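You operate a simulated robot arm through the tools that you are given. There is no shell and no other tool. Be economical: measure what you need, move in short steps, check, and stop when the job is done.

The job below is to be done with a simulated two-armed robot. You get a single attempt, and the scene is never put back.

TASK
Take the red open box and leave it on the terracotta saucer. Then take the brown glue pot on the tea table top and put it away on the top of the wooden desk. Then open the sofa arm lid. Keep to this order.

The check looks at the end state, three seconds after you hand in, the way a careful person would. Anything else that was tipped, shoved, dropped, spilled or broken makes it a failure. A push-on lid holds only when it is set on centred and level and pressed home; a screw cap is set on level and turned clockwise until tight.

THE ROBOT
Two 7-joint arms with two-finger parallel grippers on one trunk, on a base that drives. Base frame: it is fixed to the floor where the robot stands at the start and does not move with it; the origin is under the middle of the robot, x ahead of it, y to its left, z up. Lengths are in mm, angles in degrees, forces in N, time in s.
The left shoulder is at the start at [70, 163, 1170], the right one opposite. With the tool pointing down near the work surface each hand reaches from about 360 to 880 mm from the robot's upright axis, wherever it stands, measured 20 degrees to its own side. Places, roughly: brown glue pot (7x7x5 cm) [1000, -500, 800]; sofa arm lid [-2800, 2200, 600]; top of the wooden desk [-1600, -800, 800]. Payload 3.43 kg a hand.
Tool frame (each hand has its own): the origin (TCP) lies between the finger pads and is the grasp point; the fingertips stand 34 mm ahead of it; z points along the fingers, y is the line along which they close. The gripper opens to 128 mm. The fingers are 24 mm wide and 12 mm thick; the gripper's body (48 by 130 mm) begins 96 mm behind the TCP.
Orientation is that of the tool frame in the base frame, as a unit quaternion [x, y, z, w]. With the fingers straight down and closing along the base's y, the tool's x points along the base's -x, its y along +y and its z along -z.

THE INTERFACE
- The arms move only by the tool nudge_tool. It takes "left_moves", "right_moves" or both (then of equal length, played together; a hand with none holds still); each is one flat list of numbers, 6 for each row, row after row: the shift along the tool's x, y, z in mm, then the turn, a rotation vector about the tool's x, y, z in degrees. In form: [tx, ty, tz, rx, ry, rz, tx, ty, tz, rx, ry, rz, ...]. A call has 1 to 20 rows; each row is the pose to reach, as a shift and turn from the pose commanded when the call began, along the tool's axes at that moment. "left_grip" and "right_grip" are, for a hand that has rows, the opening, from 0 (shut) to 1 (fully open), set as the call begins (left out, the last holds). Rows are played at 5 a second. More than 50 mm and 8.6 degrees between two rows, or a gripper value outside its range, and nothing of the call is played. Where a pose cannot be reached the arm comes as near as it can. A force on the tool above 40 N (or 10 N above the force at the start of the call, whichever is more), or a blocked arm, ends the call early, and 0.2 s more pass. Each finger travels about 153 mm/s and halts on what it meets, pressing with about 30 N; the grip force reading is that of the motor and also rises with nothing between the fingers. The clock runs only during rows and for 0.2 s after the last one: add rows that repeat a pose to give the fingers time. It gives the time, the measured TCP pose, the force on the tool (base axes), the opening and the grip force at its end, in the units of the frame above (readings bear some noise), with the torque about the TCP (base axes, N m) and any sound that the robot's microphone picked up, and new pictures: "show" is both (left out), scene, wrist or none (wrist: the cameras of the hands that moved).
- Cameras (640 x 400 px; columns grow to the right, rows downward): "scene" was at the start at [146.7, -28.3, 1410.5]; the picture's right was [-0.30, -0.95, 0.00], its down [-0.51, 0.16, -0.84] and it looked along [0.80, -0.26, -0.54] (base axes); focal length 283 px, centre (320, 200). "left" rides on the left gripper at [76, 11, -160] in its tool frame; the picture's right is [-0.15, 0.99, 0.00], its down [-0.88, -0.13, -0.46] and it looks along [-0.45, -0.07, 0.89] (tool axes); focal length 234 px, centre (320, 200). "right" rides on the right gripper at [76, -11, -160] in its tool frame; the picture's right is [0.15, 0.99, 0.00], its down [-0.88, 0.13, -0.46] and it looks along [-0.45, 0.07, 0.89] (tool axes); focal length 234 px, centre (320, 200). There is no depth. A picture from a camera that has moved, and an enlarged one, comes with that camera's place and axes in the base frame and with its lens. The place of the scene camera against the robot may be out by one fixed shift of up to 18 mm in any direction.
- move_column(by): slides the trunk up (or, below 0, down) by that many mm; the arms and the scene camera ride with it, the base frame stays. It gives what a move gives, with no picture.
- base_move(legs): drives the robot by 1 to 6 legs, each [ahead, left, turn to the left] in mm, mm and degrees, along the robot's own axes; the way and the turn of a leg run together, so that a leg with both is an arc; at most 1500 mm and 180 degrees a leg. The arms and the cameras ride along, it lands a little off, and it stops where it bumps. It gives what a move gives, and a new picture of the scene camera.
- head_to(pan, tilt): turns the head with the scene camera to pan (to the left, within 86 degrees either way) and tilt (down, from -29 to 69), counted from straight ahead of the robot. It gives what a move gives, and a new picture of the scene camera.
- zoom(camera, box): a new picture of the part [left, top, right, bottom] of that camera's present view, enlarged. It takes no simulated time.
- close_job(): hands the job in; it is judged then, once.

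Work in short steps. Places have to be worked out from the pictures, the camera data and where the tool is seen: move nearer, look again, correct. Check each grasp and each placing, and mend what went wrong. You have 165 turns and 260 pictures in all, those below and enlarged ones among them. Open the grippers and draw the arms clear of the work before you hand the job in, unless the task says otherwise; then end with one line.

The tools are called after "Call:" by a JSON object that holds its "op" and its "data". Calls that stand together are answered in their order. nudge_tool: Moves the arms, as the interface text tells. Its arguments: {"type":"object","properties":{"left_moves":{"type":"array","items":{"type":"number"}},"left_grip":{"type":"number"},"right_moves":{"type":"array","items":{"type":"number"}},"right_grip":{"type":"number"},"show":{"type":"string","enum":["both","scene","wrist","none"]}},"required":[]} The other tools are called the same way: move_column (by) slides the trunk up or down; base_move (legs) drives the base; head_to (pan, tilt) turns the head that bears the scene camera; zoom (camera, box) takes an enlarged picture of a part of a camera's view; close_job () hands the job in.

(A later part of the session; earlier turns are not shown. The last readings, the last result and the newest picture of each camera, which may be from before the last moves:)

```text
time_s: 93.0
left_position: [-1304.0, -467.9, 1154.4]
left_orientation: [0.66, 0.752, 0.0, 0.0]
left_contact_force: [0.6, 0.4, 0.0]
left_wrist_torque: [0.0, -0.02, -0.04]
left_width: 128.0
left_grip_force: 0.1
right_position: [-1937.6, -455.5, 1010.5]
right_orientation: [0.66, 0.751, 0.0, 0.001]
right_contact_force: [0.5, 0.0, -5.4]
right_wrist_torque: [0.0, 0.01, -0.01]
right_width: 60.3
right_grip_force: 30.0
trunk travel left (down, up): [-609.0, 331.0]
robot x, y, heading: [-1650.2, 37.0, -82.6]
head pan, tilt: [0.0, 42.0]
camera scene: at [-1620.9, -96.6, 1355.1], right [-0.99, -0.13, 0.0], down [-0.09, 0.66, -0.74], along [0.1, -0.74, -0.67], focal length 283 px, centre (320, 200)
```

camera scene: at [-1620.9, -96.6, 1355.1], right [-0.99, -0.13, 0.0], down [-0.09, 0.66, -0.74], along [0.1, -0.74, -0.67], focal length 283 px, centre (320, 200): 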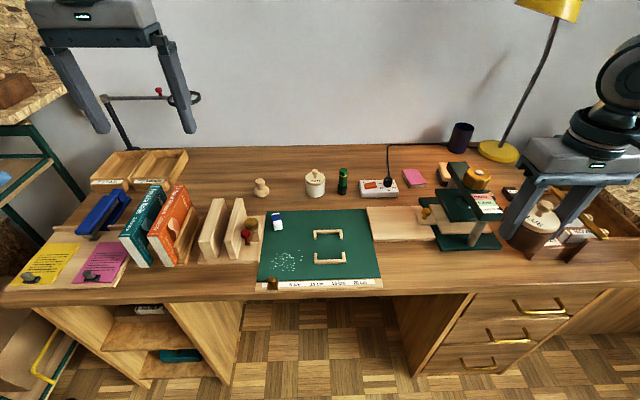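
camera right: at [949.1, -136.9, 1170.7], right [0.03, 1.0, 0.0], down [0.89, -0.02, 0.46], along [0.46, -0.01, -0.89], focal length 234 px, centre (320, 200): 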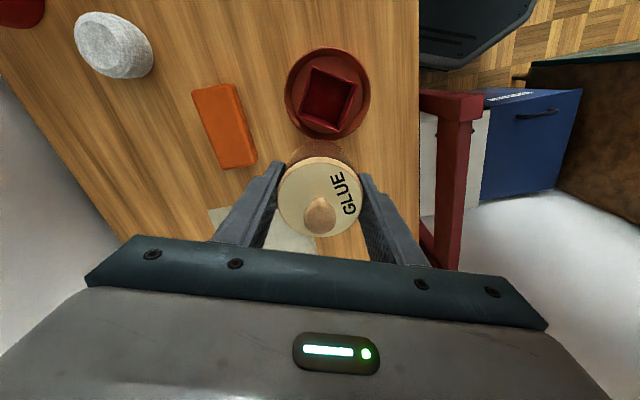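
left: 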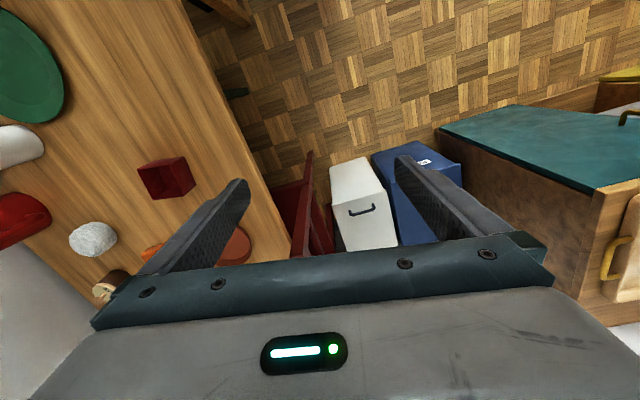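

The bare strip of desk between the green mat and the little stand, near (-1795,-555), is free. I turn 18° left so the right arm works in its comfortable zone.

Call:
{"op": "base_move", "data": {"legs": [[0, 0, 18]]}}

Call:
{"op": "head_to", "data": {"pan": -30, "tilt": 45}}

Call:
{"op": "zoom", "data": {"camera": "right", "box": [0, 0, 640, 400]}}

```text
time_s: 94.5
left_position: [-1165.0, -341.0, 1155.0]
left_orientation: [0.537, 0.844, 0.0, 0.001]
left_contact_force: [0.2, 0.3, 0.2]
left_wrist_torque: [0.03, 0.02, -0.01]
left_width: 128.2
left_grip_force: 0.0
right_position: [-1771.8, -519.8, 1010.3]
right_orientation: [0.536, 0.844, 0.001, 0.0]
right_contact_force: [0.5, -1.1, -5.0]
right_wrist_torque: [0.02, 0.0, -0.02]
right_width: 60.1
right_grip_force: 29.4
trunk travel left (down, up): [-609.0, 331.0]
robot x, y, heading: [-1650.1, 38.4, -64.8]
head pan, tilt: [0.0, 42.0]
camera scene: at [-1581.2, -85.1, 1355.1], right [-0.9, -0.43, 0.0], down [-0.28, 0.61, -0.74], along [0.32, -0.67, -0.67], focal length 283 px, centre (320, 200)
```

scene: 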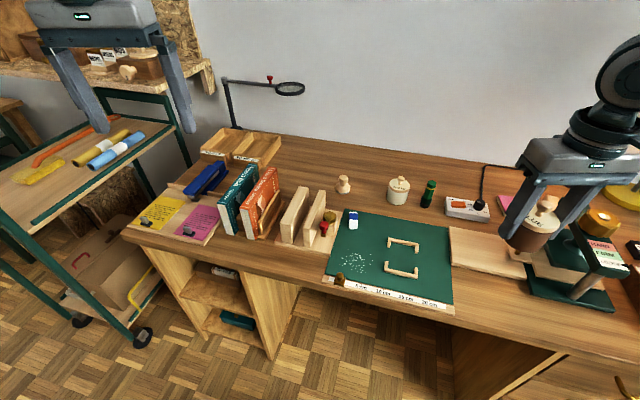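

```text
time_s: 95.4
left_position: [-1165.8, -340.1, 1154.2]
left_orientation: [0.536, 0.844, 0.0, 0.0]
left_contact_force: [0.0, -0.1, 0.0]
left_wrist_torque: [-0.02, -0.01, 0.02]
left_width: 128.1
left_grip_force: 0.0
right_position: [-1773.2, -520.3, 1010.7]
right_orientation: [0.535, 0.845, 0.001, 0.0]
right_contact_force: [0.2, 0.0, -6.3]
right_wrist_torque: [-0.02, 0.02, -0.03]
right_width: 60.4
right_grip_force: 30.2
trunk travel left (down, up): [-609.0, 331.0]
robot x, y, heading: [-1651.8, 38.4, -64.7]
head pan, tilt: [-30.0, 45.0]
camera scene: at [-1623.6, -90.5, 1350.8], right [-1.0, 0.08, 0.0], down [0.06, 0.71, -0.71], along [-0.06, -0.7, -0.71], focal length 283 px, centre (320, 200)
```

scene: 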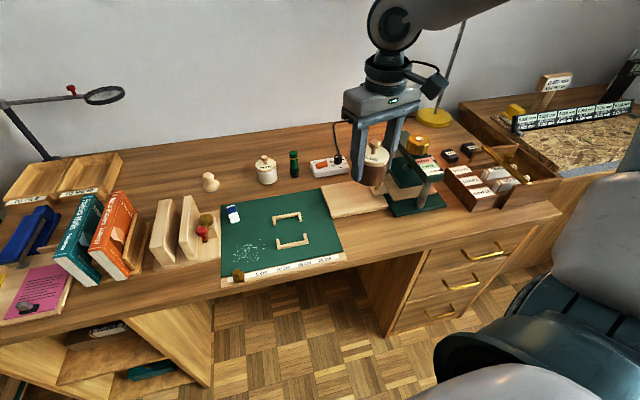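

```text
1.00 times, centred on (320, 200) of right (not enlarged: the box is as wide or as high as the picture)
camera zoom: at [-1815.2, -457.7, 1170.1], right [0.83, 0.55, 0.0], down [0.49, -0.74, 0.46], along [0.25, -0.38, -0.89], focal length 234 px, centre (320, 200)
```

zoom: 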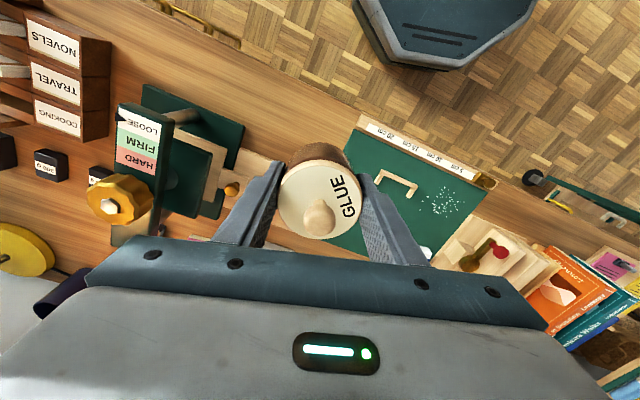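

I shift the pot to (-1810,-540) and lower with the trunk to ~z 850 for a check.

Call:
{"op": "nudge_tool", "data": {"right_moves": [-1, -21, 0, 0, 0, 0, -2, -42, 0, 0, 0, 0, -2, -42, 0, 0, 0, 0], "show": "none"}}

Call:
{"op": "move_column", "data": {"by": -150}}

Call:
{"op": "zoom", "data": {"camera": "right", "box": [0, 0, 640, 400]}}

Call:
{"op": "zoom", "data": {"camera": "scene", "box": [280, 90, 480, 240]}}

```text
time_s: 96.2
left_position: [-1164.5, -339.0, 1155.4]
left_orientation: [0.536, 0.844, 0.0, 0.0]
left_contact_force: [-0.3, 0.4, 0.3]
left_wrist_torque: [0.01, 0.03, 0.0]
left_width: 128.3
left_grip_force: 0.1
right_position: [-1808.9, -538.3, 1011.1]
right_orientation: [0.536, 0.844, 0.0, -0.001]
right_contact_force: [0.3, 0.3, -6.4]
right_wrist_torque: [0.02, 0.01, -0.02]
right_width: 60.3
right_grip_force: 29.7
trunk travel left (down, up): [-609.0, 331.0]
robot x, y, heading: [-1648.3, 37.4, -64.5]
head pan, tilt: [-30.0, 45.0]
```

```text
time_s: 98.0
left_position: [-1166.4, -339.3, 1005.0]
left_orientation: [0.536, 0.844, 0.0, 0.0]
left_contact_force: [0.1, -0.7, 0.7]
left_wrist_torque: [0.02, -0.01, -0.01]
left_width: 128.0
left_grip_force: 0.1
right_position: [-1810.7, -539.3, 861.5]
right_orientation: [0.536, 0.844, 0.001, 0.0]
right_contact_force: [0.2, -1.3, -5.1]
right_wrist_torque: [0.02, 0.02, 0.01]
right_width: 60.2
right_grip_force: 30.2
trunk travel left (down, up): [-459.0, 481.0]
robot x, y, heading: [-1646.7, 36.6, -64.9]
head pan, tilt: [-30.0, 45.0]
```

```text
1.00 times, centred on (320, 200) of right (not enlarged: the box is as wide or as high as the picture)
camera zoom: at [-1852.3, -477.4, 1020.4], right [0.83, 0.55, 0.0], down [0.49, -0.74, 0.46], along [0.25, -0.38, -0.89], focal length 234 px, centre (320, 200)
```

zoom: 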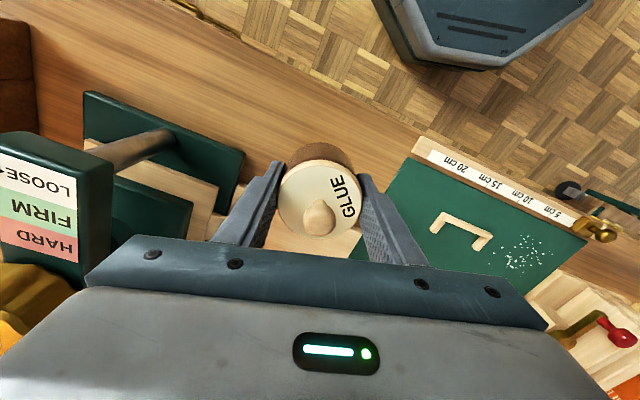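

```text
2.67 times, centred on (380, 165) of scene
camera zoom: at [-1623.7, -90.2, 1200.9], right [-1.0, 0.08, 0.0], down [0.06, 0.7, -0.71], along [-0.06, -0.7, -0.71], focal length 754 px, centre (160, 293)
```

zoom: 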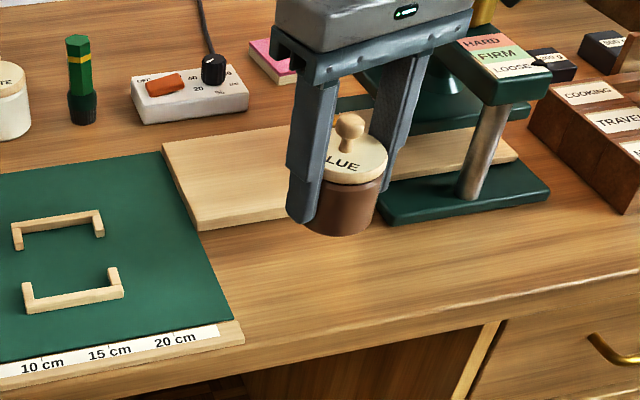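

The landing spot is clear. I lower by 50 mm, then in small steps to contact.

Call:
{"op": "move_column", "data": {"by": -52}}

Call:
{"op": "zoom", "data": {"camera": "scene", "box": [320, 80, 440, 170]}}

```text
time_s: 98.9
left_position: [-1166.1, -339.4, 953.3]
left_orientation: [0.536, 0.844, 0.0, 0.0]
left_contact_force: [-0.8, -0.3, -0.3]
left_wrist_torque: [0.0, 0.01, -0.01]
left_width: 127.8
left_grip_force: 0.1
right_position: [-1810.0, -539.8, 808.7]
right_orientation: [0.536, 0.844, 0.001, 0.0]
right_contact_force: [0.7, -0.4, -6.1]
right_wrist_torque: [0.0, -0.02, 0.02]
right_width: 60.2
right_grip_force: 29.6
trunk travel left (down, up): [-407.0, 533.0]
robot x, y, heading: [-1652.2, 39.0, -64.9]
head pan, tilt: [-30.0, 45.0]
```

```text
4.44 times, centred on (380, 125) of scene
camera zoom: at [-1623.7, -90.1, 1148.9], right [-1.0, 0.08, 0.0], down [0.06, 0.7, -0.71], along [-0.06, -0.7, -0.71], focal length 1256 px, centre (53, 533)
```

zoom: 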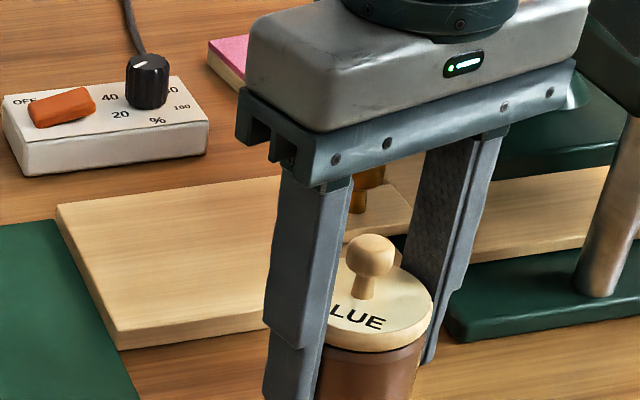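

I check the lid seam closely.

Call:
{"op": "zoom", "data": {"camera": "scene", "box": [372, 130, 412, 185]}}

Call:
{"op": "move_column", "data": {"by": -10}}

```text
7.27 times, centred on (392, 158) of scene
camera zoom: at [-1623.7, -90.1, 1148.9], right [-1.0, 0.08, 0.0], down [0.06, 0.7, -0.71], along [-0.06, -0.7, -0.71], focal length 2055 px, centre (-204, 509)
```

zoom: 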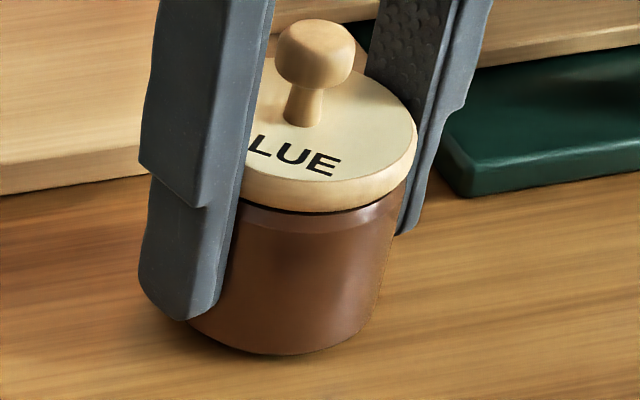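

```text
time_s: 99.5
left_position: [-1165.6, -337.6, 944.0]
left_orientation: [0.536, 0.844, -0.001, 0.001]
left_contact_force: [-0.2, 0.1, -0.3]
left_wrist_torque: [-0.04, -0.01, 0.02]
left_width: 128.0
left_grip_force: 0.0
right_position: [-1810.8, -540.4, 800.6]
right_orientation: [0.536, 0.844, -0.001, 0.003]
right_contact_force: [-6.0, -3.7, 26.9]
right_wrist_torque: [-0.28, 0.28, 0.21]
right_width: 61.0
right_grip_force: 30.0
trunk travel left (down, up): [-397.0, 543.0]
robot x, y, heading: [-1648.3, 37.1, -64.9]
head pan, tilt: [-30.0, 45.0]
```

Contact with 27 N. I ease up 2 mm and inspect.

Call:
{"op": "move_column", "data": {"by": 2}}

Call:
{"op": "zoom", "data": {"camera": "scene", "box": [372, 120, 412, 175]}}

```text
time_s: 100.0
left_position: [-1166.1, -338.6, 945.0]
left_orientation: [0.536, 0.844, 0.0, 0.001]
left_contact_force: [0.4, -1.2, -0.7]
left_wrist_torque: [0.01, 0.01, -0.02]
left_width: 128.1
left_grip_force: 0.1
right_position: [-1808.8, -538.4, 801.0]
right_orientation: [0.535, 0.845, -0.001, 0.002]
right_contact_force: [-4.0, -7.9, 17.5]
right_wrist_torque: [-0.88, -0.01, -0.08]
right_width: 60.7
right_grip_force: 30.4
trunk travel left (down, up): [-399.0, 541.0]
robot x, y, heading: [-1648.0, 40.7, -65.0]
head pan, tilt: [-30.0, 45.0]
```

```text
7.27 times, centred on (392, 148) of scene
camera zoom: at [-1623.4, -89.0, 1140.9], right [-1.0, 0.08, 0.0], down [0.06, 0.7, -0.71], along [-0.06, -0.71, -0.71], focal length 2055 px, centre (-204, 582)
```

zoom: 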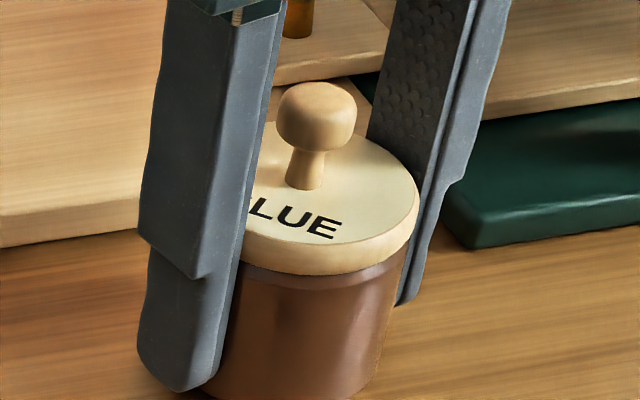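

Still 17 N. I ease up another 2 mm.

Call:
{"op": "move_column", "data": {"by": 2}}

Call:
{"op": "zoom", "data": {"camera": "right", "box": [260, 120, 380, 250]}}

```text
time_s: 100.5
left_position: [-1164.8, -339.2, 947.1]
left_orientation: [0.536, 0.844, 0.0, 0.0]
left_contact_force: [0.2, -0.3, -0.3]
left_wrist_torque: [0.01, -0.01, -0.01]
left_width: 128.2
left_grip_force: 0.1
right_position: [-1809.9, -538.7, 801.2]
right_orientation: [0.536, 0.844, 0.001, -0.001]
right_contact_force: [1.6, -1.9, 0.2]
right_wrist_torque: [-0.29, -0.05, -0.01]
right_width: 60.7
right_grip_force: 30.1
trunk travel left (down, up): [-401.0, 539.0]
robot x, y, heading: [-1648.9, 34.9, -64.7]
head pan, tilt: [-30.0, 45.0]
```

```text
3.08 times, centred on (320, 185) of right
camera zoom: at [-1851.8, -476.8, 961.5], right [0.83, 0.55, 0.0], down [0.49, -0.74, 0.45], along [0.25, -0.38, -0.89], focal length 720 px, centre (320, 246)
```

zoom: 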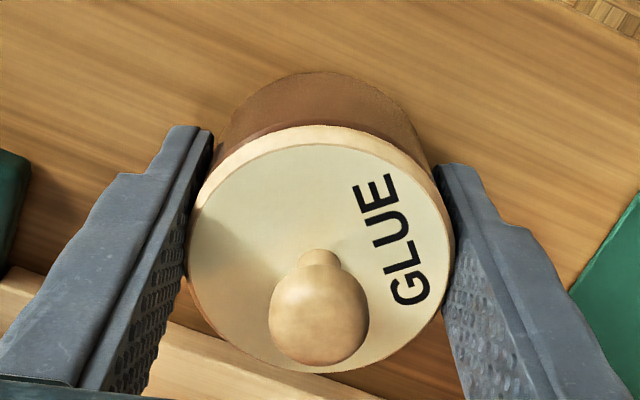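

Force is near zero, pot resting on the desk. I release to about 95 mm.

Call:
{"op": "nudge_tool", "data": {"right_grip": 0.74, "right_moves": [0, 0, 0, 0, 0, 0, 0, 0, 0, 0, 0, 0, 0, 0, 0, 0, 0, 0], "show": "none"}}

Call:
{"op": "move_column", "data": {"by": 130}}

Call:
{"op": "zoom", "data": {"camera": "scene", "box": [350, 170, 430, 240]}}

Call:
{"op": "zoom", "data": {"camera": "right", "box": [260, 80, 380, 210]}}

```text
time_s: 101.3
left_position: [-1164.3, -338.9, 947.9]
left_orientation: [0.537, 0.844, 0.0, 0.0]
left_contact_force: [-0.5, 0.5, 0.0]
left_wrist_torque: [-0.03, -0.01, 0.01]
left_width: 128.2
left_grip_force: 0.1
right_position: [-1809.3, -539.6, 803.5]
right_orientation: [0.536, 0.844, 0.001, 0.0]
right_contact_force: [-0.7, -0.1, 0.1]
right_wrist_torque: [-0.01, -0.02, 0.0]
right_width: 94.7
right_grip_force: 0.0
trunk travel left (down, up): [-401.0, 539.0]
robot x, y, heading: [-1647.9, 38.8, -64.7]
head pan, tilt: [-30.0, 45.0]
heard: snap
```

```text
time_s: 102.9
left_position: [-1165.5, -338.7, 1075.6]
left_orientation: [0.536, 0.844, 0.0, 0.001]
left_contact_force: [0.6, 0.5, -0.2]
left_wrist_torque: [0.0, 0.02, 0.01]
left_width: 128.0
left_grip_force: 0.1
right_position: [-1809.4, -540.3, 931.4]
right_orientation: [0.535, 0.845, 0.001, 0.001]
right_contact_force: [-0.6, -0.3, 0.5]
right_wrist_torque: [-0.01, 0.0, 0.01]
right_width: 94.6
right_grip_force: 0.1
trunk travel left (down, up): [-531.0, 409.0]
robot x, y, heading: [-1652.5, 37.3, -65.0]
head pan, tilt: [-30.0, 45.0]
```

```text
5.71 times, centred on (390, 205) of scene
camera zoom: at [-1623.3, -90.1, 1272.8], right [-1.0, 0.08, 0.0], down [0.06, 0.7, -0.71], along [-0.06, -0.7, -0.71], focal length 1615 px, centre (-80, 171)
```

zoom: 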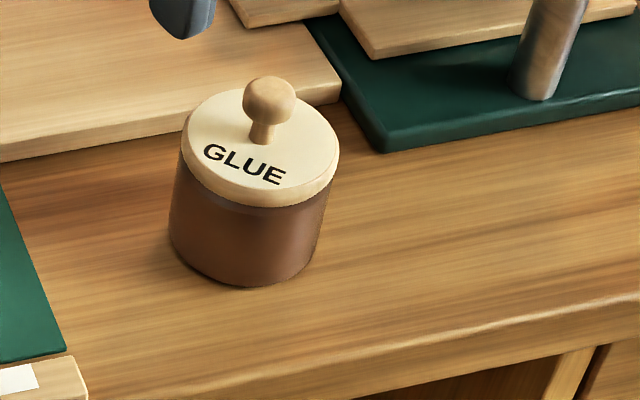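

```text
3.08 times, centred on (320, 145) of right
camera zoom: at [-1852.0, -477.3, 1092.4], right [0.83, 0.55, 0.0], down [0.49, -0.74, 0.46], along [0.25, -0.38, -0.89], focal length 720 px, centre (320, 369)
```

zoom: 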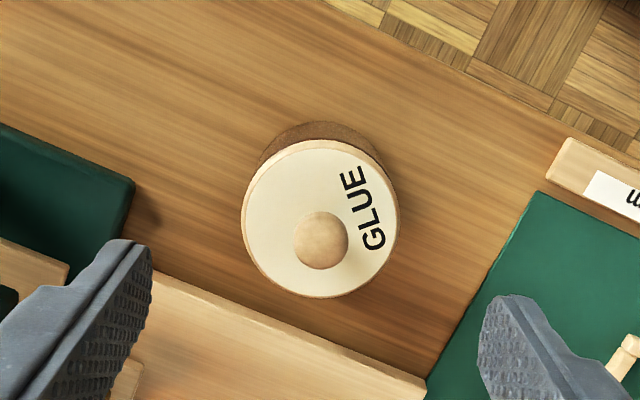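

The pot stands upright; the second snap suggests the lid re-seated. To be sure it's pressed home, I press the knob lightly with closed fingertips.

Call:
{"op": "nudge_tool", "data": {"right_grip": 0, "right_moves": [0, 0, 0, 0, 0, 0, 0, 0, 0, 0, 0, 0, 0, 0, 0, 0, 0, 0, 0, 0, 0, 0, 0, 0], "show": "none"}}

Call:
{"op": "move_column", "data": {"by": -54}}

Call:
{"op": "zoom", "data": {"camera": "scene", "box": [340, 130, 440, 220]}}

Call:
{"op": "zoom", "data": {"camera": "right", "box": [240, 100, 400, 260]}}

```text
time_s: 103.9
left_position: [-1164.6, -339.1, 1077.7]
left_orientation: [0.536, 0.844, 0.001, -0.001]
left_contact_force: [0.0, 0.3, -0.1]
left_wrist_torque: [0.02, 0.0, 0.01]
left_width: 128.0
left_grip_force: 0.1
right_position: [-1809.5, -538.1, 932.2]
right_orientation: [0.536, 0.844, 0.001, 0.0]
right_contact_force: [-0.1, 0.3, -0.4]
right_wrist_torque: [-0.01, -0.03, 0.03]
right_width: 0.0
right_grip_force: 29.7
trunk travel left (down, up): [-531.0, 409.0]
robot x, y, heading: [-1646.7, 37.1, -64.7]
head pan, tilt: [-30.0, 45.0]
```

```text
time_s: 104.8
left_position: [-1166.4, -338.5, 1022.0]
left_orientation: [0.536, 0.845, 0.0, 0.0]
left_contact_force: [0.0, -0.9, -0.8]
left_wrist_torque: [0.02, -0.02, -0.03]
left_width: 128.3
left_grip_force: 0.0
right_position: [-1809.2, -539.0, 878.6]
right_orientation: [0.536, 0.844, 0.001, 0.0]
right_contact_force: [0.2, 0.9, 3.4]
right_wrist_torque: [0.06, 0.02, 0.0]
right_width: 0.0
right_grip_force: 29.7
trunk travel left (down, up): [-477.0, 463.0]
robot x, y, heading: [-1651.9, 36.2, -65.0]
head pan, tilt: [-30.0, 45.0]
```

```text
4.44 times, centred on (390, 175) of scene
camera zoom: at [-1623.4, -89.7, 1218.9], right [-1.0, 0.08, 0.0], down [0.06, 0.7, -0.71], along [-0.06, -0.7, -0.71], focal length 1256 px, centre (9, 311)
```

zoom: 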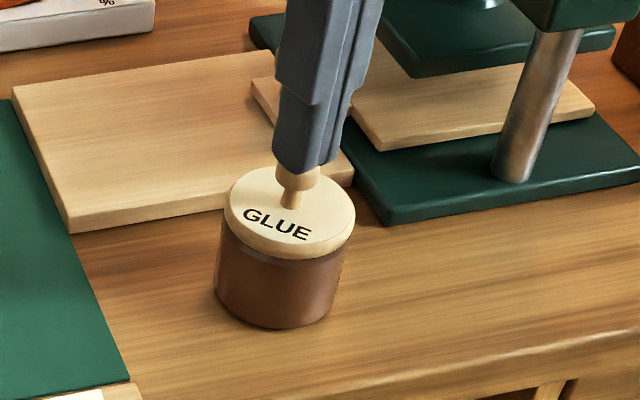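

```text
2.50 times, centred on (320, 180) of right
camera zoom: at [-1852.0, -476.8, 1038.7], right [0.83, 0.55, 0.0], down [0.49, -0.74, 0.46], along [0.25, -0.38, -0.89], focal length 585 px, centre (320, 250)
```

zoom: 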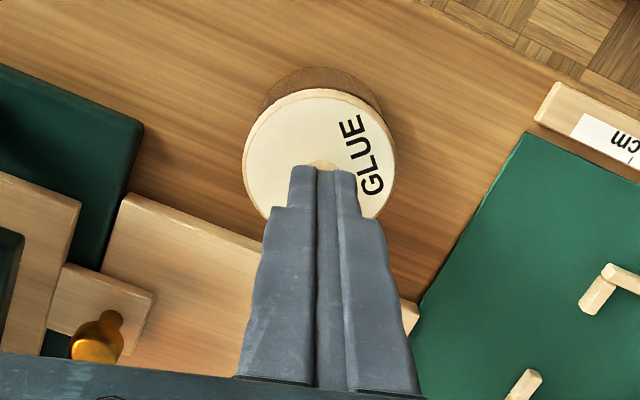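

Just touching the knob, centred. I press 2 mm more.

Call:
{"op": "move_column", "data": {"by": -2}}

Call:
{"op": "move_column", "data": {"by": -1}}

```text
time_s: 105.3
left_position: [-1165.6, -337.9, 1022.2]
left_orientation: [0.536, 0.844, -0.001, 0.001]
left_contact_force: [-0.3, -0.4, 0.2]
left_wrist_torque: [-0.03, -0.01, -0.01]
left_width: 127.9
left_grip_force: 0.1
right_position: [-1810.8, -539.3, 877.9]
right_orientation: [0.536, 0.844, -0.001, 0.002]
right_contact_force: [-2.9, -0.6, 17.4]
right_wrist_torque: [-0.04, 0.04, -0.03]
right_width: 0.0
right_grip_force: 30.1
trunk travel left (down, up): [-475.0, 465.0]
robot x, y, heading: [-1647.5, 38.4, -64.9]
head pan, tilt: [-30.0, 45.0]
```

```text
time_s: 105.9
left_position: [-1164.4, -337.0, 1022.2]
left_orientation: [0.536, 0.844, 0.001, 0.0]
left_contact_force: [0.5, 0.6, 0.5]
left_wrist_torque: [0.01, -0.04, -0.02]
left_width: 128.2
left_grip_force: 0.0
right_position: [-1809.2, -539.2, 877.9]
right_orientation: [0.536, 0.844, 0.0, 0.002]
right_contact_force: [-5.9, -4.8, 32.1]
right_wrist_torque: [-0.17, 0.17, -0.01]
right_width: 0.1
right_grip_force: 30.1
trunk travel left (down, up): [-474.0, 466.0]
robot x, y, heading: [-1650.4, 38.4, -65.0]
head pan, tilt: [-30.0, 45.0]
```

At 32 N there was no movement, so the lid is home. I raise the trunk and check the pot.

Call:
{"op": "move_column", "data": {"by": 150}}

Call:
{"op": "zoom", "data": {"camera": "scene", "box": [340, 180, 440, 260]}}

```text
time_s: 107.6
left_position: [-1164.3, -339.1, 1169.9]
left_orientation: [0.536, 0.844, 0.0, 0.0]
left_contact_force: [0.5, 0.4, 0.1]
left_wrist_torque: [-0.01, 0.0, -0.01]
left_width: 128.0
left_grip_force: 0.1
right_position: [-1809.7, -539.8, 1025.6]
right_orientation: [0.536, 0.844, 0.0, 0.0]
right_contact_force: [0.2, -0.3, 0.8]
right_wrist_torque: [0.0, -0.01, 0.0]
right_width: 0.0
right_grip_force: 30.0
trunk travel left (down, up): [-624.0, 316.0]
robot x, y, heading: [-1655.0, 35.9, -64.9]
head pan, tilt: [-30.0, 45.0]
```

```text
5.00 times, centred on (390, 220) of scene
camera zoom: at [-1623.4, -90.1, 1365.8], right [-1.0, 0.08, 0.0], down [0.06, 0.7, -0.71], along [-0.06, -0.7, -0.71], focal length 1413 px, centre (-30, 100)
```

zoom: 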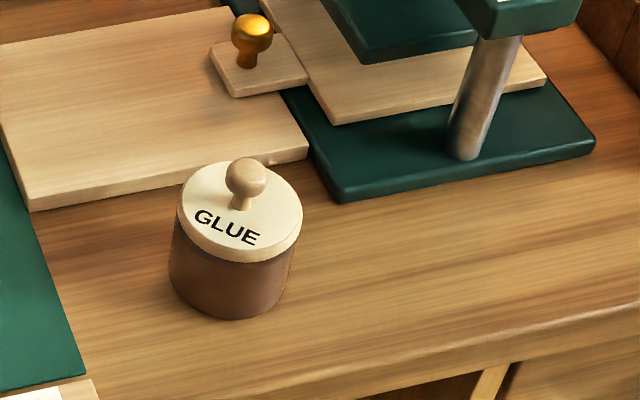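

Pot is in place. For the sofa, I raise the trunk 120 mm so the hands clear everything, and turn left.

Call:
{"op": "move_column", "data": {"by": 120}}

Call:
{"op": "base_move", "data": {"legs": [[0, 0, 160]]}}

Call:
{"op": "head_to", "data": {"pan": 20, "tilt": 28}}

```text
time_s: 109.1
left_position: [-1164.9, -338.6, 1290.2]
left_orientation: [0.537, 0.844, 0.0, 0.0]
left_contact_force: [-0.4, -0.3, 1.1]
left_wrist_torque: [-0.02, -0.02, -0.01]
left_width: 128.1
left_grip_force: 0.1
right_position: [-1809.9, -539.4, 1145.8]
right_orientation: [0.536, 0.844, 0.001, 0.0]
right_contact_force: [0.3, 0.1, -0.5]
right_wrist_torque: [-0.02, 0.01, 0.01]
right_width: 0.0
right_grip_force: 30.2
trunk travel left (down, up): [-744.0, 196.0]
robot x, y, heading: [-1647.5, 37.7, -64.8]
head pan, tilt: [-30.0, 45.0]
```

```text
time_s: 116.0
left_position: [-1968.8, 560.7, 1289.8]
left_orientation: [0.734, -0.679, 0.0, 0.0]
left_contact_force: [0.1, -0.4, 0.5]
left_wrist_torque: [0.03, 0.0, 0.0]
left_width: 128.0
left_grip_force: 0.0
right_position: [-1295.4, 520.6, 1147.2]
right_orientation: [0.735, -0.679, 0.0, 0.001]
right_contact_force: [-0.6, 0.4, 0.5]
right_wrist_torque: [0.02, -0.01, -0.01]
right_width: 0.0
right_grip_force: 29.7
trunk travel left (down, up): [-744.0, 196.0]
robot x, y, heading: [-1651.3, 36.9, 94.8]
head pan, tilt: [-30.0, 45.0]
camera scene: at [-1607.0, 160.3, 1485.9], right [0.9, -0.43, 0.0], down [-0.3, -0.64, -0.71], along [0.3, 0.64, -0.71], focal length 283 px, centre (320, 200)
```

scene: 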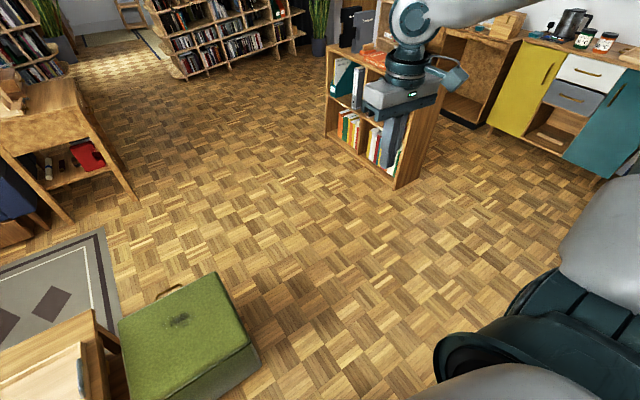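

```text
time_s: 117.2
left_position: [-1969.3, 560.5, 1289.8]
left_orientation: [0.734, -0.679, 0.0, -0.001]
left_contact_force: [0.4, 0.0, -0.4]
left_wrist_torque: [0.01, -0.03, 0.0]
left_width: 127.9
left_grip_force: 0.1
right_position: [-1296.6, 521.2, 1144.7]
right_orientation: [0.734, -0.679, 0.0, 0.002]
right_contact_force: [0.2, 1.0, 0.0]
right_wrist_torque: [0.02, 0.02, -0.01]
right_width: 0.0
right_grip_force: 30.6
trunk travel left (down, up): [-744.0, 196.0]
robot x, y, heading: [-1649.4, 36.7, 94.5]
head pan, tilt: [20.0, 28.0]
camera scene: at [-1679.8, 169.8, 1511.6], right [0.91, 0.41, 0.0], down [0.19, -0.43, -0.88], along [-0.37, 0.8, -0.47], focal length 283 px, centre (320, 200)
```

scene: 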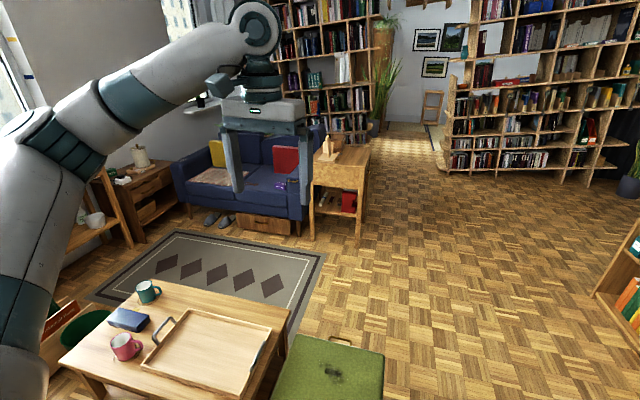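

I zoom on the sofa's right arm area near pixel (299,168).

Call:
{"op": "zoom", "data": {"camera": "scene", "box": [220, 110, 400, 250]}}

```text
2.86 times, centred on (310, 180) of scene
camera zoom: at [-1679.8, 169.8, 1511.6], right [0.91, 0.41, 0.0], down [0.19, -0.43, -0.88], along [-0.37, 0.8, -0.47], focal length 807 px, centre (349, 257)
```

zoom: 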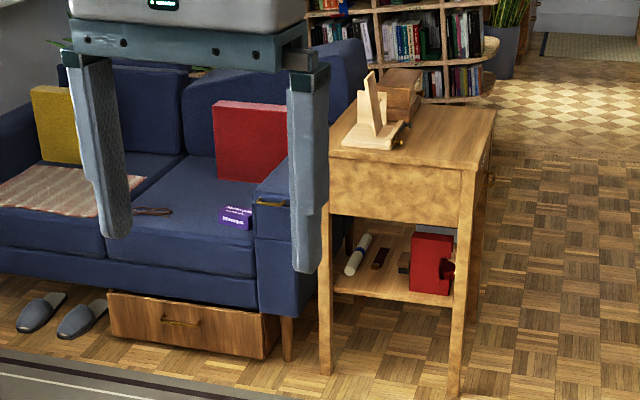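

A gold-handled lid is visible on the sofa arm. I drive around the ottoman: right 260, ahead 1400.

Call:
{"op": "base_move", "data": {"legs": [[0, -270, 0], [1350, 0, 0]]}}

Call:
{"op": "head_to", "data": {"pan": 50, "tilt": 30}}

```text
time_s: 121.8
left_position: [-1732.6, 1002.0, 1293.2]
left_orientation: [0.734, -0.68, -0.003, -0.001]
left_contact_force: [0.2, 0.4, -1.1]
left_wrist_torque: [0.02, -0.01, -0.01]
left_width: 128.2
left_grip_force: 0.0
right_position: [-1060.1, 962.1, 1148.5]
right_orientation: [0.734, -0.679, -0.002, -0.001]
right_contact_force: [0.3, -0.1, 0.6]
right_wrist_torque: [0.01, -0.03, 0.02]
right_width: 0.0
right_grip_force: 29.8
trunk travel left (down, up): [-744.0, 196.0]
robot x, y, heading: [-1413.7, 483.8, 94.5]
head pan, tilt: [20.0, 28.0]
stopped in leg 2: the robot was blocked; the commanded pose is now the measured one
camera scene: at [-1444.2, 609.9, 1512.3], right [0.91, 0.42, 0.0], down [0.19, -0.42, -0.88], along [-0.37, 0.8, -0.47], focal length 283 px, centre (320, 200)
```

scene: 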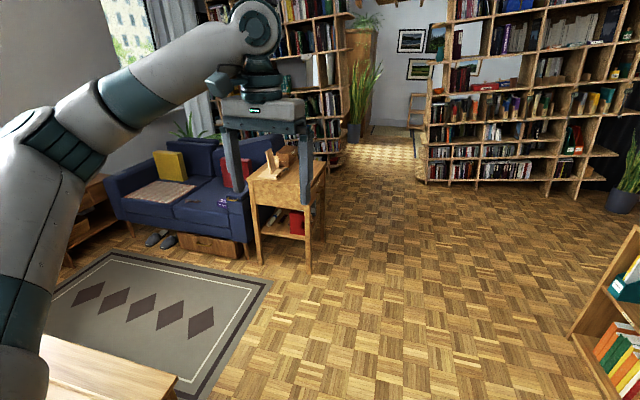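

```text
time_s: 122.7
left_position: [-1733.4, 1006.6, 1290.0]
left_orientation: [0.734, -0.679, -0.002, -0.001]
left_contact_force: [-0.1, 0.5, -0.2]
left_wrist_torque: [0.01, 0.03, 0.0]
left_width: 128.2
left_grip_force: 0.0
right_position: [-1060.2, 965.1, 1147.2]
right_orientation: [0.735, -0.678, -0.001, 0.0]
right_contact_force: [-0.1, -1.2, -0.4]
right_wrist_torque: [0.0, 0.02, 0.01]
right_width: 0.0
right_grip_force: 29.8
trunk travel left (down, up): [-744.0, 196.0]
robot x, y, heading: [-1415.9, 483.8, 94.6]
head pan, tilt: [50.0, 30.0]
camera scene: at [-1480.4, 584.2, 1508.6], right [0.58, 0.81, 0.0], down [0.41, -0.29, -0.87], along [-0.7, 0.5, -0.5], focal length 283 px, centre (320, 200)
```

scene: 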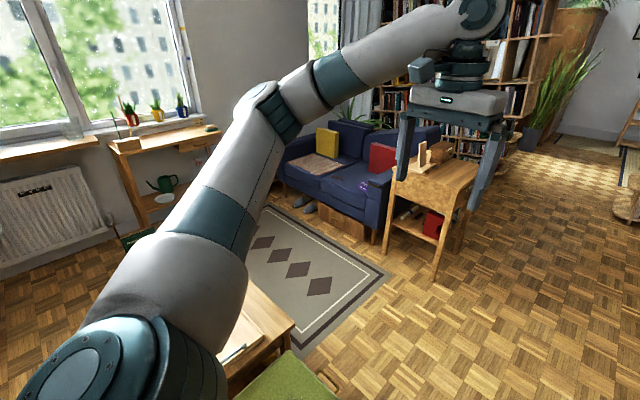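

Blocked at (-1415,484), probably by the ottoman's corner. I look down-left to see.

Call:
{"op": "head_to", "data": {"pan": 40, "tilt": 66}}

Call:
{"op": "head_to", "data": {"pan": 0, "tilt": 66}}

```text
time_s: 123.7
left_position: [-1734.4, 1008.1, 1291.0]
left_orientation: [0.734, -0.679, -0.001, 0.0]
left_contact_force: [-0.3, 0.0, 0.6]
left_wrist_torque: [0.01, -0.01, 0.01]
left_width: 128.2
left_grip_force: 0.0
right_position: [-1060.9, 966.4, 1145.9]
right_orientation: [0.734, -0.679, -0.001, 0.001]
right_contact_force: [0.3, 0.4, -0.2]
right_wrist_torque: [0.01, 0.03, -0.01]
right_width: 0.2
right_grip_force: 30.1
trunk travel left (down, up): [-744.0, 196.0]
robot x, y, heading: [-1411.1, 479.1, 94.7]
head pan, tilt: [40.0, 66.0]
camera scene: at [-1448.6, 575.6, 1459.8], right [0.71, 0.7, 0.0], down [0.64, -0.65, -0.41], along [-0.29, 0.29, -0.91], focal length 283 px, centre (320, 200)
```

scene: 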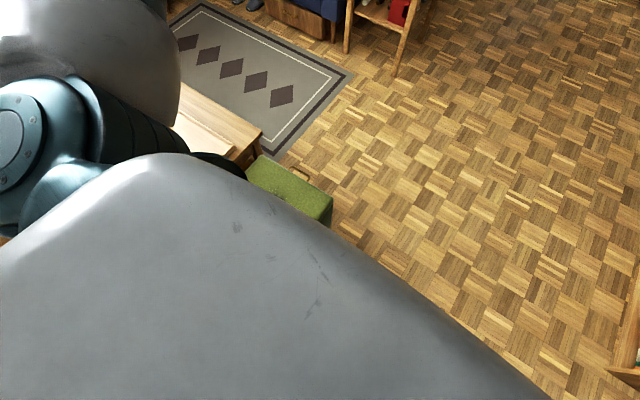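

```text
time_s: 124.8
left_position: [-1733.6, 1006.9, 1290.7]
left_orientation: [0.734, -0.679, -0.001, 0.0]
left_contact_force: [-0.3, 0.2, 0.7]
left_wrist_torque: [0.0, 0.01, 0.0]
left_width: 128.1
left_grip_force: 0.1
right_position: [-1060.4, 967.9, 1145.3]
right_orientation: [0.735, -0.678, 0.0, 0.0]
right_contact_force: [-1.2, -0.1, 0.8]
right_wrist_torque: [-0.02, -0.01, 0.01]
right_width: 0.0
right_grip_force: 30.3
trunk travel left (down, up): [-744.0, 196.0]
robot x, y, heading: [-1416.7, 484.0, 94.8]
head pan, tilt: [0.0, 66.0]
camera scene: at [-1411.5, 592.2, 1459.8], right [1.0, 0.08, 0.0], down [0.07, -0.91, -0.41], along [-0.03, 0.41, -0.91], focal length 283 px, centre (320, 200)
```

scene: 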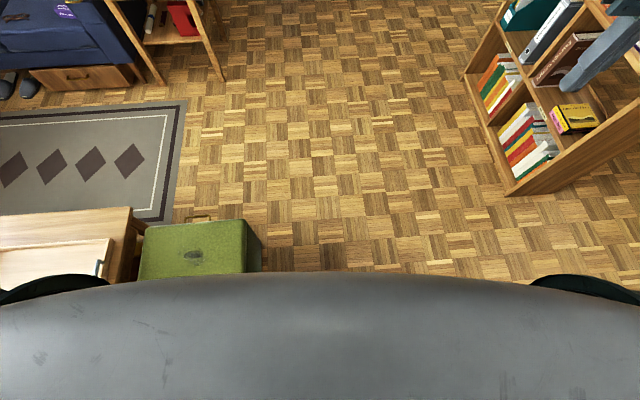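

The ottoman doesn't appear moved; my base edge just touched its side. I back off, shift right 160 mm and go ahead, compensating the drift.

Call:
{"op": "base_move", "data": {"legs": [[-60, -10, 0], [0, -160, 0], [1000, -80, 0]]}}

```text
time_s: 131.6
left_position: [-1564.6, 1960.9, 1292.4]
left_orientation: [0.735, -0.678, -0.001, 0.0]
left_contact_force: [0.0, 0.3, 0.2]
left_wrist_torque: [-0.01, 0.0, -0.01]
left_width: 128.1
left_grip_force: 0.0
right_position: [-890.0, 1926.0, 1147.3]
right_orientation: [0.736, -0.677, -0.001, 0.001]
right_contact_force: [0.2, -0.4, 0.0]
right_wrist_torque: [-0.02, -0.01, -0.03]
right_width: 0.0
right_grip_force: 30.2
trunk travel left (down, up): [-744.0, 196.0]
robot x, y, heading: [-1248.2, 1440.3, 94.8]
head pan, tilt: [0.0, 66.0]
camera scene: at [-1239.4, 1548.1, 1459.8], right [1.0, 0.08, 0.0], down [0.08, -0.91, -0.41], along [-0.03, 0.41, -0.91], focal length 283 px, centre (320, 200)
```

scene: 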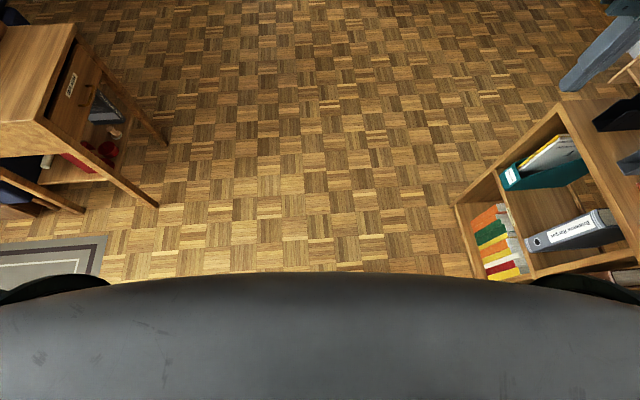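

Now I look left toward the sofa arm.

Call:
{"op": "head_to", "data": {"pan": 60, "tilt": 35}}

Call:
{"op": "zoom", "data": {"camera": "scene", "box": [200, 30, 480, 230]}}

```text
time_s: 132.9
left_position: [-1564.9, 1962.0, 1291.0]
left_orientation: [0.736, -0.677, -0.001, -0.001]
left_contact_force: [-0.2, 0.4, -0.1]
left_wrist_torque: [-0.04, -0.02, 0.01]
left_width: 127.9
left_grip_force: 0.1
right_position: [-891.1, 1925.8, 1146.6]
right_orientation: [0.736, -0.677, 0.0, 0.0]
right_contact_force: [-0.7, 0.3, 0.2]
right_wrist_torque: [-0.07, 0.04, 0.03]
right_width: 0.0
right_grip_force: 30.2
trunk travel left (down, up): [-744.0, 196.0]
robot x, y, heading: [-1241.0, 1442.0, 94.7]
head pan, tilt: [60.0, 35.0]
camera scene: at [-1314.1, 1527.1, 1500.6], right [0.43, 0.9, 0.0], down [0.52, -0.25, -0.82], along [-0.74, 0.35, -0.57], focal length 283 px, centre (320, 200)
```

scene: 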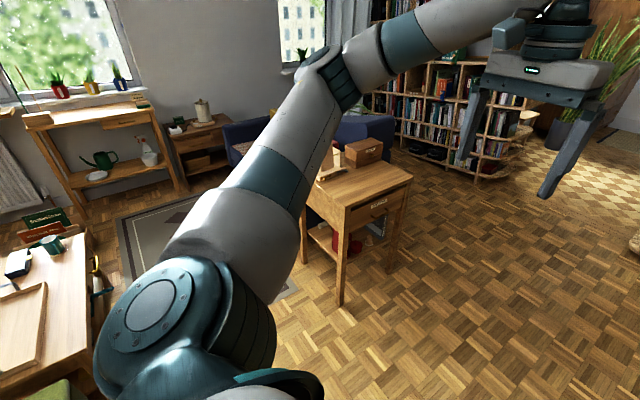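

```text
2.00 times, centred on (340, 130) of scene
camera zoom: at [-1314.1, 1527.1, 1500.6], right [0.43, 0.9, 0.0], down [0.52, -0.25, -0.82], along [-0.74, 0.35, -0.57], focal length 565 px, centre (280, 340)
```

zoom: 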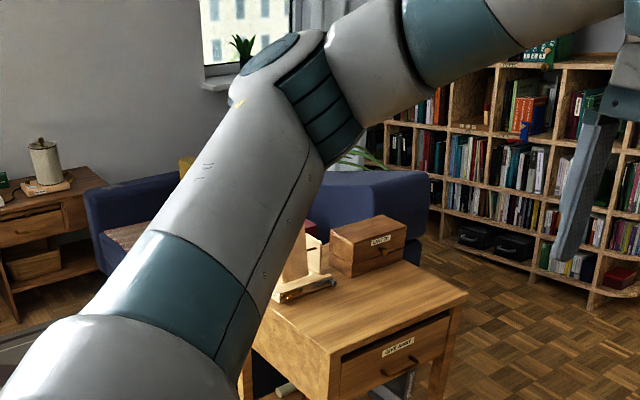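

Handle of the arm lid is near (-2795,2040,~540). I drive left to about (-2424,1560) so the left arm can work it.

Call:
{"op": "base_move", "data": {"legs": [[100, 585, 0], [100, 585, 4]]}}

Call:
{"op": "head_to", "data": {"pan": 25, "tilt": 45}}

```text
time_s: 139.2
left_position: [-2772.1, 2028.6, 1291.6]
left_orientation: [0.757, -0.654, -0.001, -0.002]
left_contact_force: [0.0, -1.2, -1.0]
left_wrist_torque: [-0.02, 0.05, 0.01]
left_width: 127.8
left_grip_force: 0.0
right_position: [-2097.8, 2034.4, 1145.9]
right_orientation: [0.757, -0.653, -0.001, 0.001]
right_contact_force: [0.0, 0.3, 0.1]
right_wrist_torque: [0.0, 0.03, 0.01]
right_width: 0.3
right_grip_force: 30.3
trunk travel left (down, up): [-744.0, 196.0]
robot x, y, heading: [-2418.5, 1530.6, 98.6]
head pan, tilt: [60.0, 35.0]
camera scene: at [-2495.4, 1610.1, 1500.8], right [0.37, 0.93, 0.0], down [0.53, -0.21, -0.82], along [-0.76, 0.3, -0.57], focal length 283 px, centre (320, 200)
```

scene: 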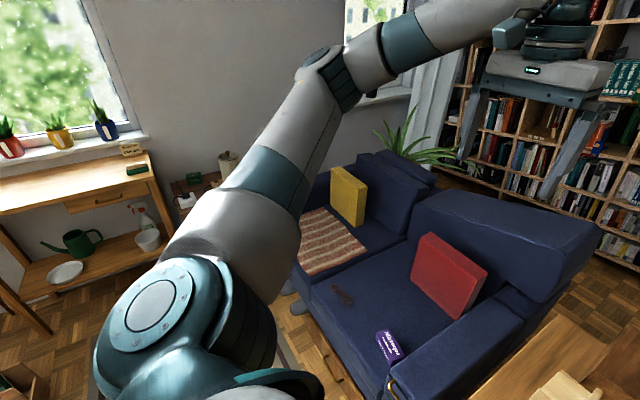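

```text
time_s: 140.2
left_position: [-2772.7, 2029.1, 1289.9]
left_orientation: [0.756, -0.654, -0.001, -0.001]
left_contact_force: [0.5, -0.3, 0.2]
left_wrist_torque: [0.01, -0.01, 0.0]
left_width: 128.0
left_grip_force: 0.1
right_position: [-2096.7, 2035.5, 1146.0]
right_orientation: [0.757, -0.653, 0.0, 0.001]
right_contact_force: [-0.8, -0.4, -0.3]
right_wrist_torque: [-0.03, 0.01, -0.01]
right_width: 0.1
right_grip_force: 30.0
trunk travel left (down, up): [-744.0, 196.0]
robot x, y, heading: [-2420.0, 1531.0, 98.3]
head pan, tilt: [25.0, 45.0]
camera scene: at [-2458.8, 1645.5, 1485.9], right [0.83, 0.55, 0.0], down [0.39, -0.59, -0.71], along [-0.39, 0.59, -0.71], focal length 283 px, centre (320, 200)
```

scene: 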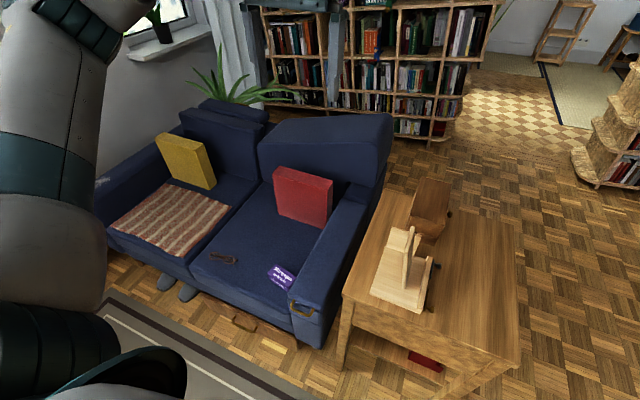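

Call:
{"op": "zoom", "data": {"camera": "scene", "box": [250, 180, 410, 330]}}

Call:
{"op": "zoom", "data": {"camera": "left", "box": [0, 0, 640, 400]}}

```text
2.67 times, centred on (330, 255) of scene
camera zoom: at [-2458.8, 1645.5, 1485.9], right [0.83, 0.55, 0.0], down [0.39, -0.59, -0.71], along [-0.39, 0.59, -0.71], focal length 754 px, centre (293, 53)
```

zoom: 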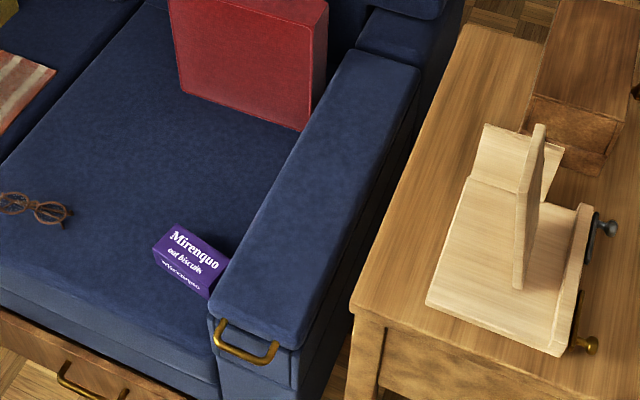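

```text
1.00 times, centred on (320, 200) of left (not enlarged: the box is as wide or as high as the picture)
camera zoom: at [-2770.9, 1952.0, 1449.9], right [-1.0, 0.0, 0.0], down [0.0, 0.89, 0.46], along [0.0, 0.46, -0.89], focal length 234 px, centre (320, 200)
```

zoom: 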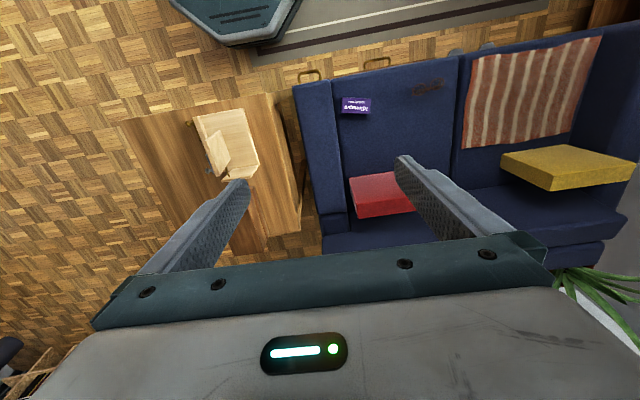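

The lid is the arm's top with a gold bar handle on its front at about (-2735,1945,560). I zoom on the handle.

Call:
{"op": "zoom", "data": {"camera": "scene", "box": [315, 285, 365, 325]}}

Call:
{"op": "zoom", "data": {"camera": "left", "box": [270, 50, 350, 110]}}

```text
10.00 times, centred on (340, 305) of scene
camera zoom: at [-2458.8, 1645.5, 1485.9], right [0.83, 0.55, 0.0], down [0.39, -0.59, -0.71], along [-0.39, 0.59, -0.71], focal length 2826 px, centre (120, -850)
```

zoom: 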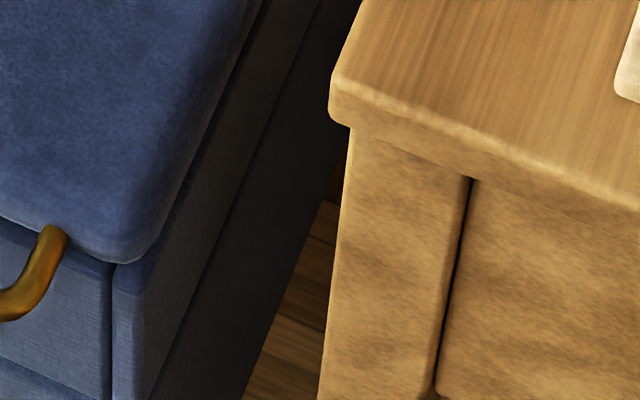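

```text
6.67 times, centred on (310, 80) of left
camera zoom: at [-2770.9, 1952.0, 1449.9], right [-1.0, 0.0, 0.0], down [0.0, 0.89, 0.46], along [0.0, 0.46, -0.89], focal length 1561 px, centre (387, 1000)
```

zoom: 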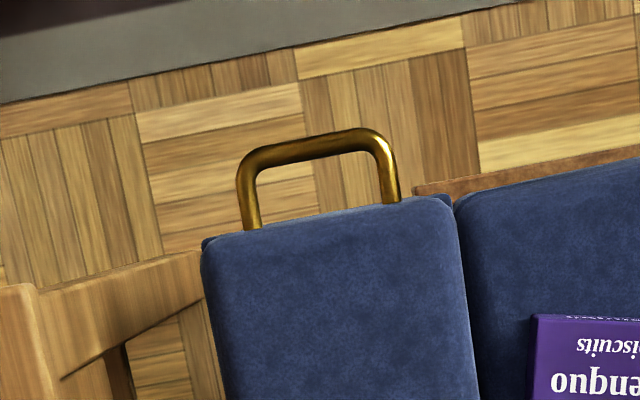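

The bar handle has about a 30 mm gap behind it, so I'll pinch it from above, front and back. First I raise and tuck the right hand, and drive 90 mm ahead.

Call:
{"op": "nudge_tool", "data": {"right_moves": [20, 0, -40, 0, 0, 0, 40, 0, -80, 0, 0, 0, 60, 0, -120, 0, 0, 0, 80, 0, -160, 0, 0, 0, 100, 0, -200, 0, 0, 0, 120, 0, -240, 0, 0, 0], "left_moves": [20, -3, 0, 0, 0, 8, 40, -6, 0, 0, 0, 16, 60, -10, 0, 0, 0, 24, 80, -13, 0, 0, 0, 32, 100, -16, 0, 0, 0, 40, 120, -19, 0, 0, 0, 48], "show": "none"}}

Call:
{"op": "base_move", "data": {"legs": [[90, 0, 0]]}}

```text
time_s: 141.6
left_position: [-2737.2, 1910.5, 1291.4]
left_orientation: [-0.424, 0.906, 0.002, 0.001]
left_contact_force: [-0.5, -0.4, 0.7]
left_wrist_torque: [0.06, -0.02, 0.0]
left_width: 128.1
left_grip_force: 0.1
right_position: [-2082.3, 1914.9, 1386.7]
right_orientation: [0.757, -0.654, -0.001, 0.0]
right_contact_force: [0.4, 0.1, -0.2]
right_wrist_torque: [0.02, 0.0, 0.03]
right_width: 0.0
right_grip_force: 29.9
trunk travel left (down, up): [-744.0, 196.0]
robot x, y, heading: [-2418.9, 1530.3, 98.3]
head pan, tilt: [25.0, 45.0]
```

```text
time_s: 142.7
left_position: [-2749.6, 1998.7, 1293.0]
left_orientation: [-0.425, 0.905, 0.002, 0.0]
left_contact_force: [0.1, 0.0, 0.2]
left_wrist_torque: [0.0, 0.02, 0.0]
left_width: 128.1
left_grip_force: 0.0
right_position: [-2092.8, 2002.0, 1388.3]
right_orientation: [0.757, -0.654, -0.001, -0.001]
right_contact_force: [-0.3, -0.6, -0.9]
right_wrist_torque: [0.04, 0.02, 0.01]
right_width: 0.1
right_grip_force: 29.7
trunk travel left (down, up): [-744.0, 196.0]
robot x, y, heading: [-2434.2, 1616.0, 98.3]
head pan, tilt: [25.0, 45.0]
camera scene: at [-2471.6, 1731.5, 1486.2], right [0.84, 0.55, 0.0], down [0.39, -0.59, -0.71], along [-0.39, 0.59, -0.71], focal length 283 px, centre (320, 200)
```

scene: 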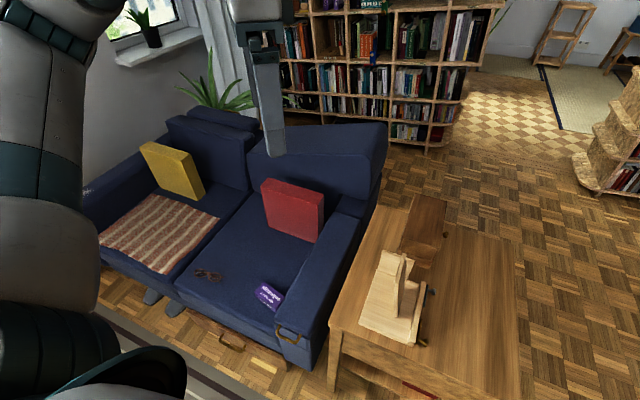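

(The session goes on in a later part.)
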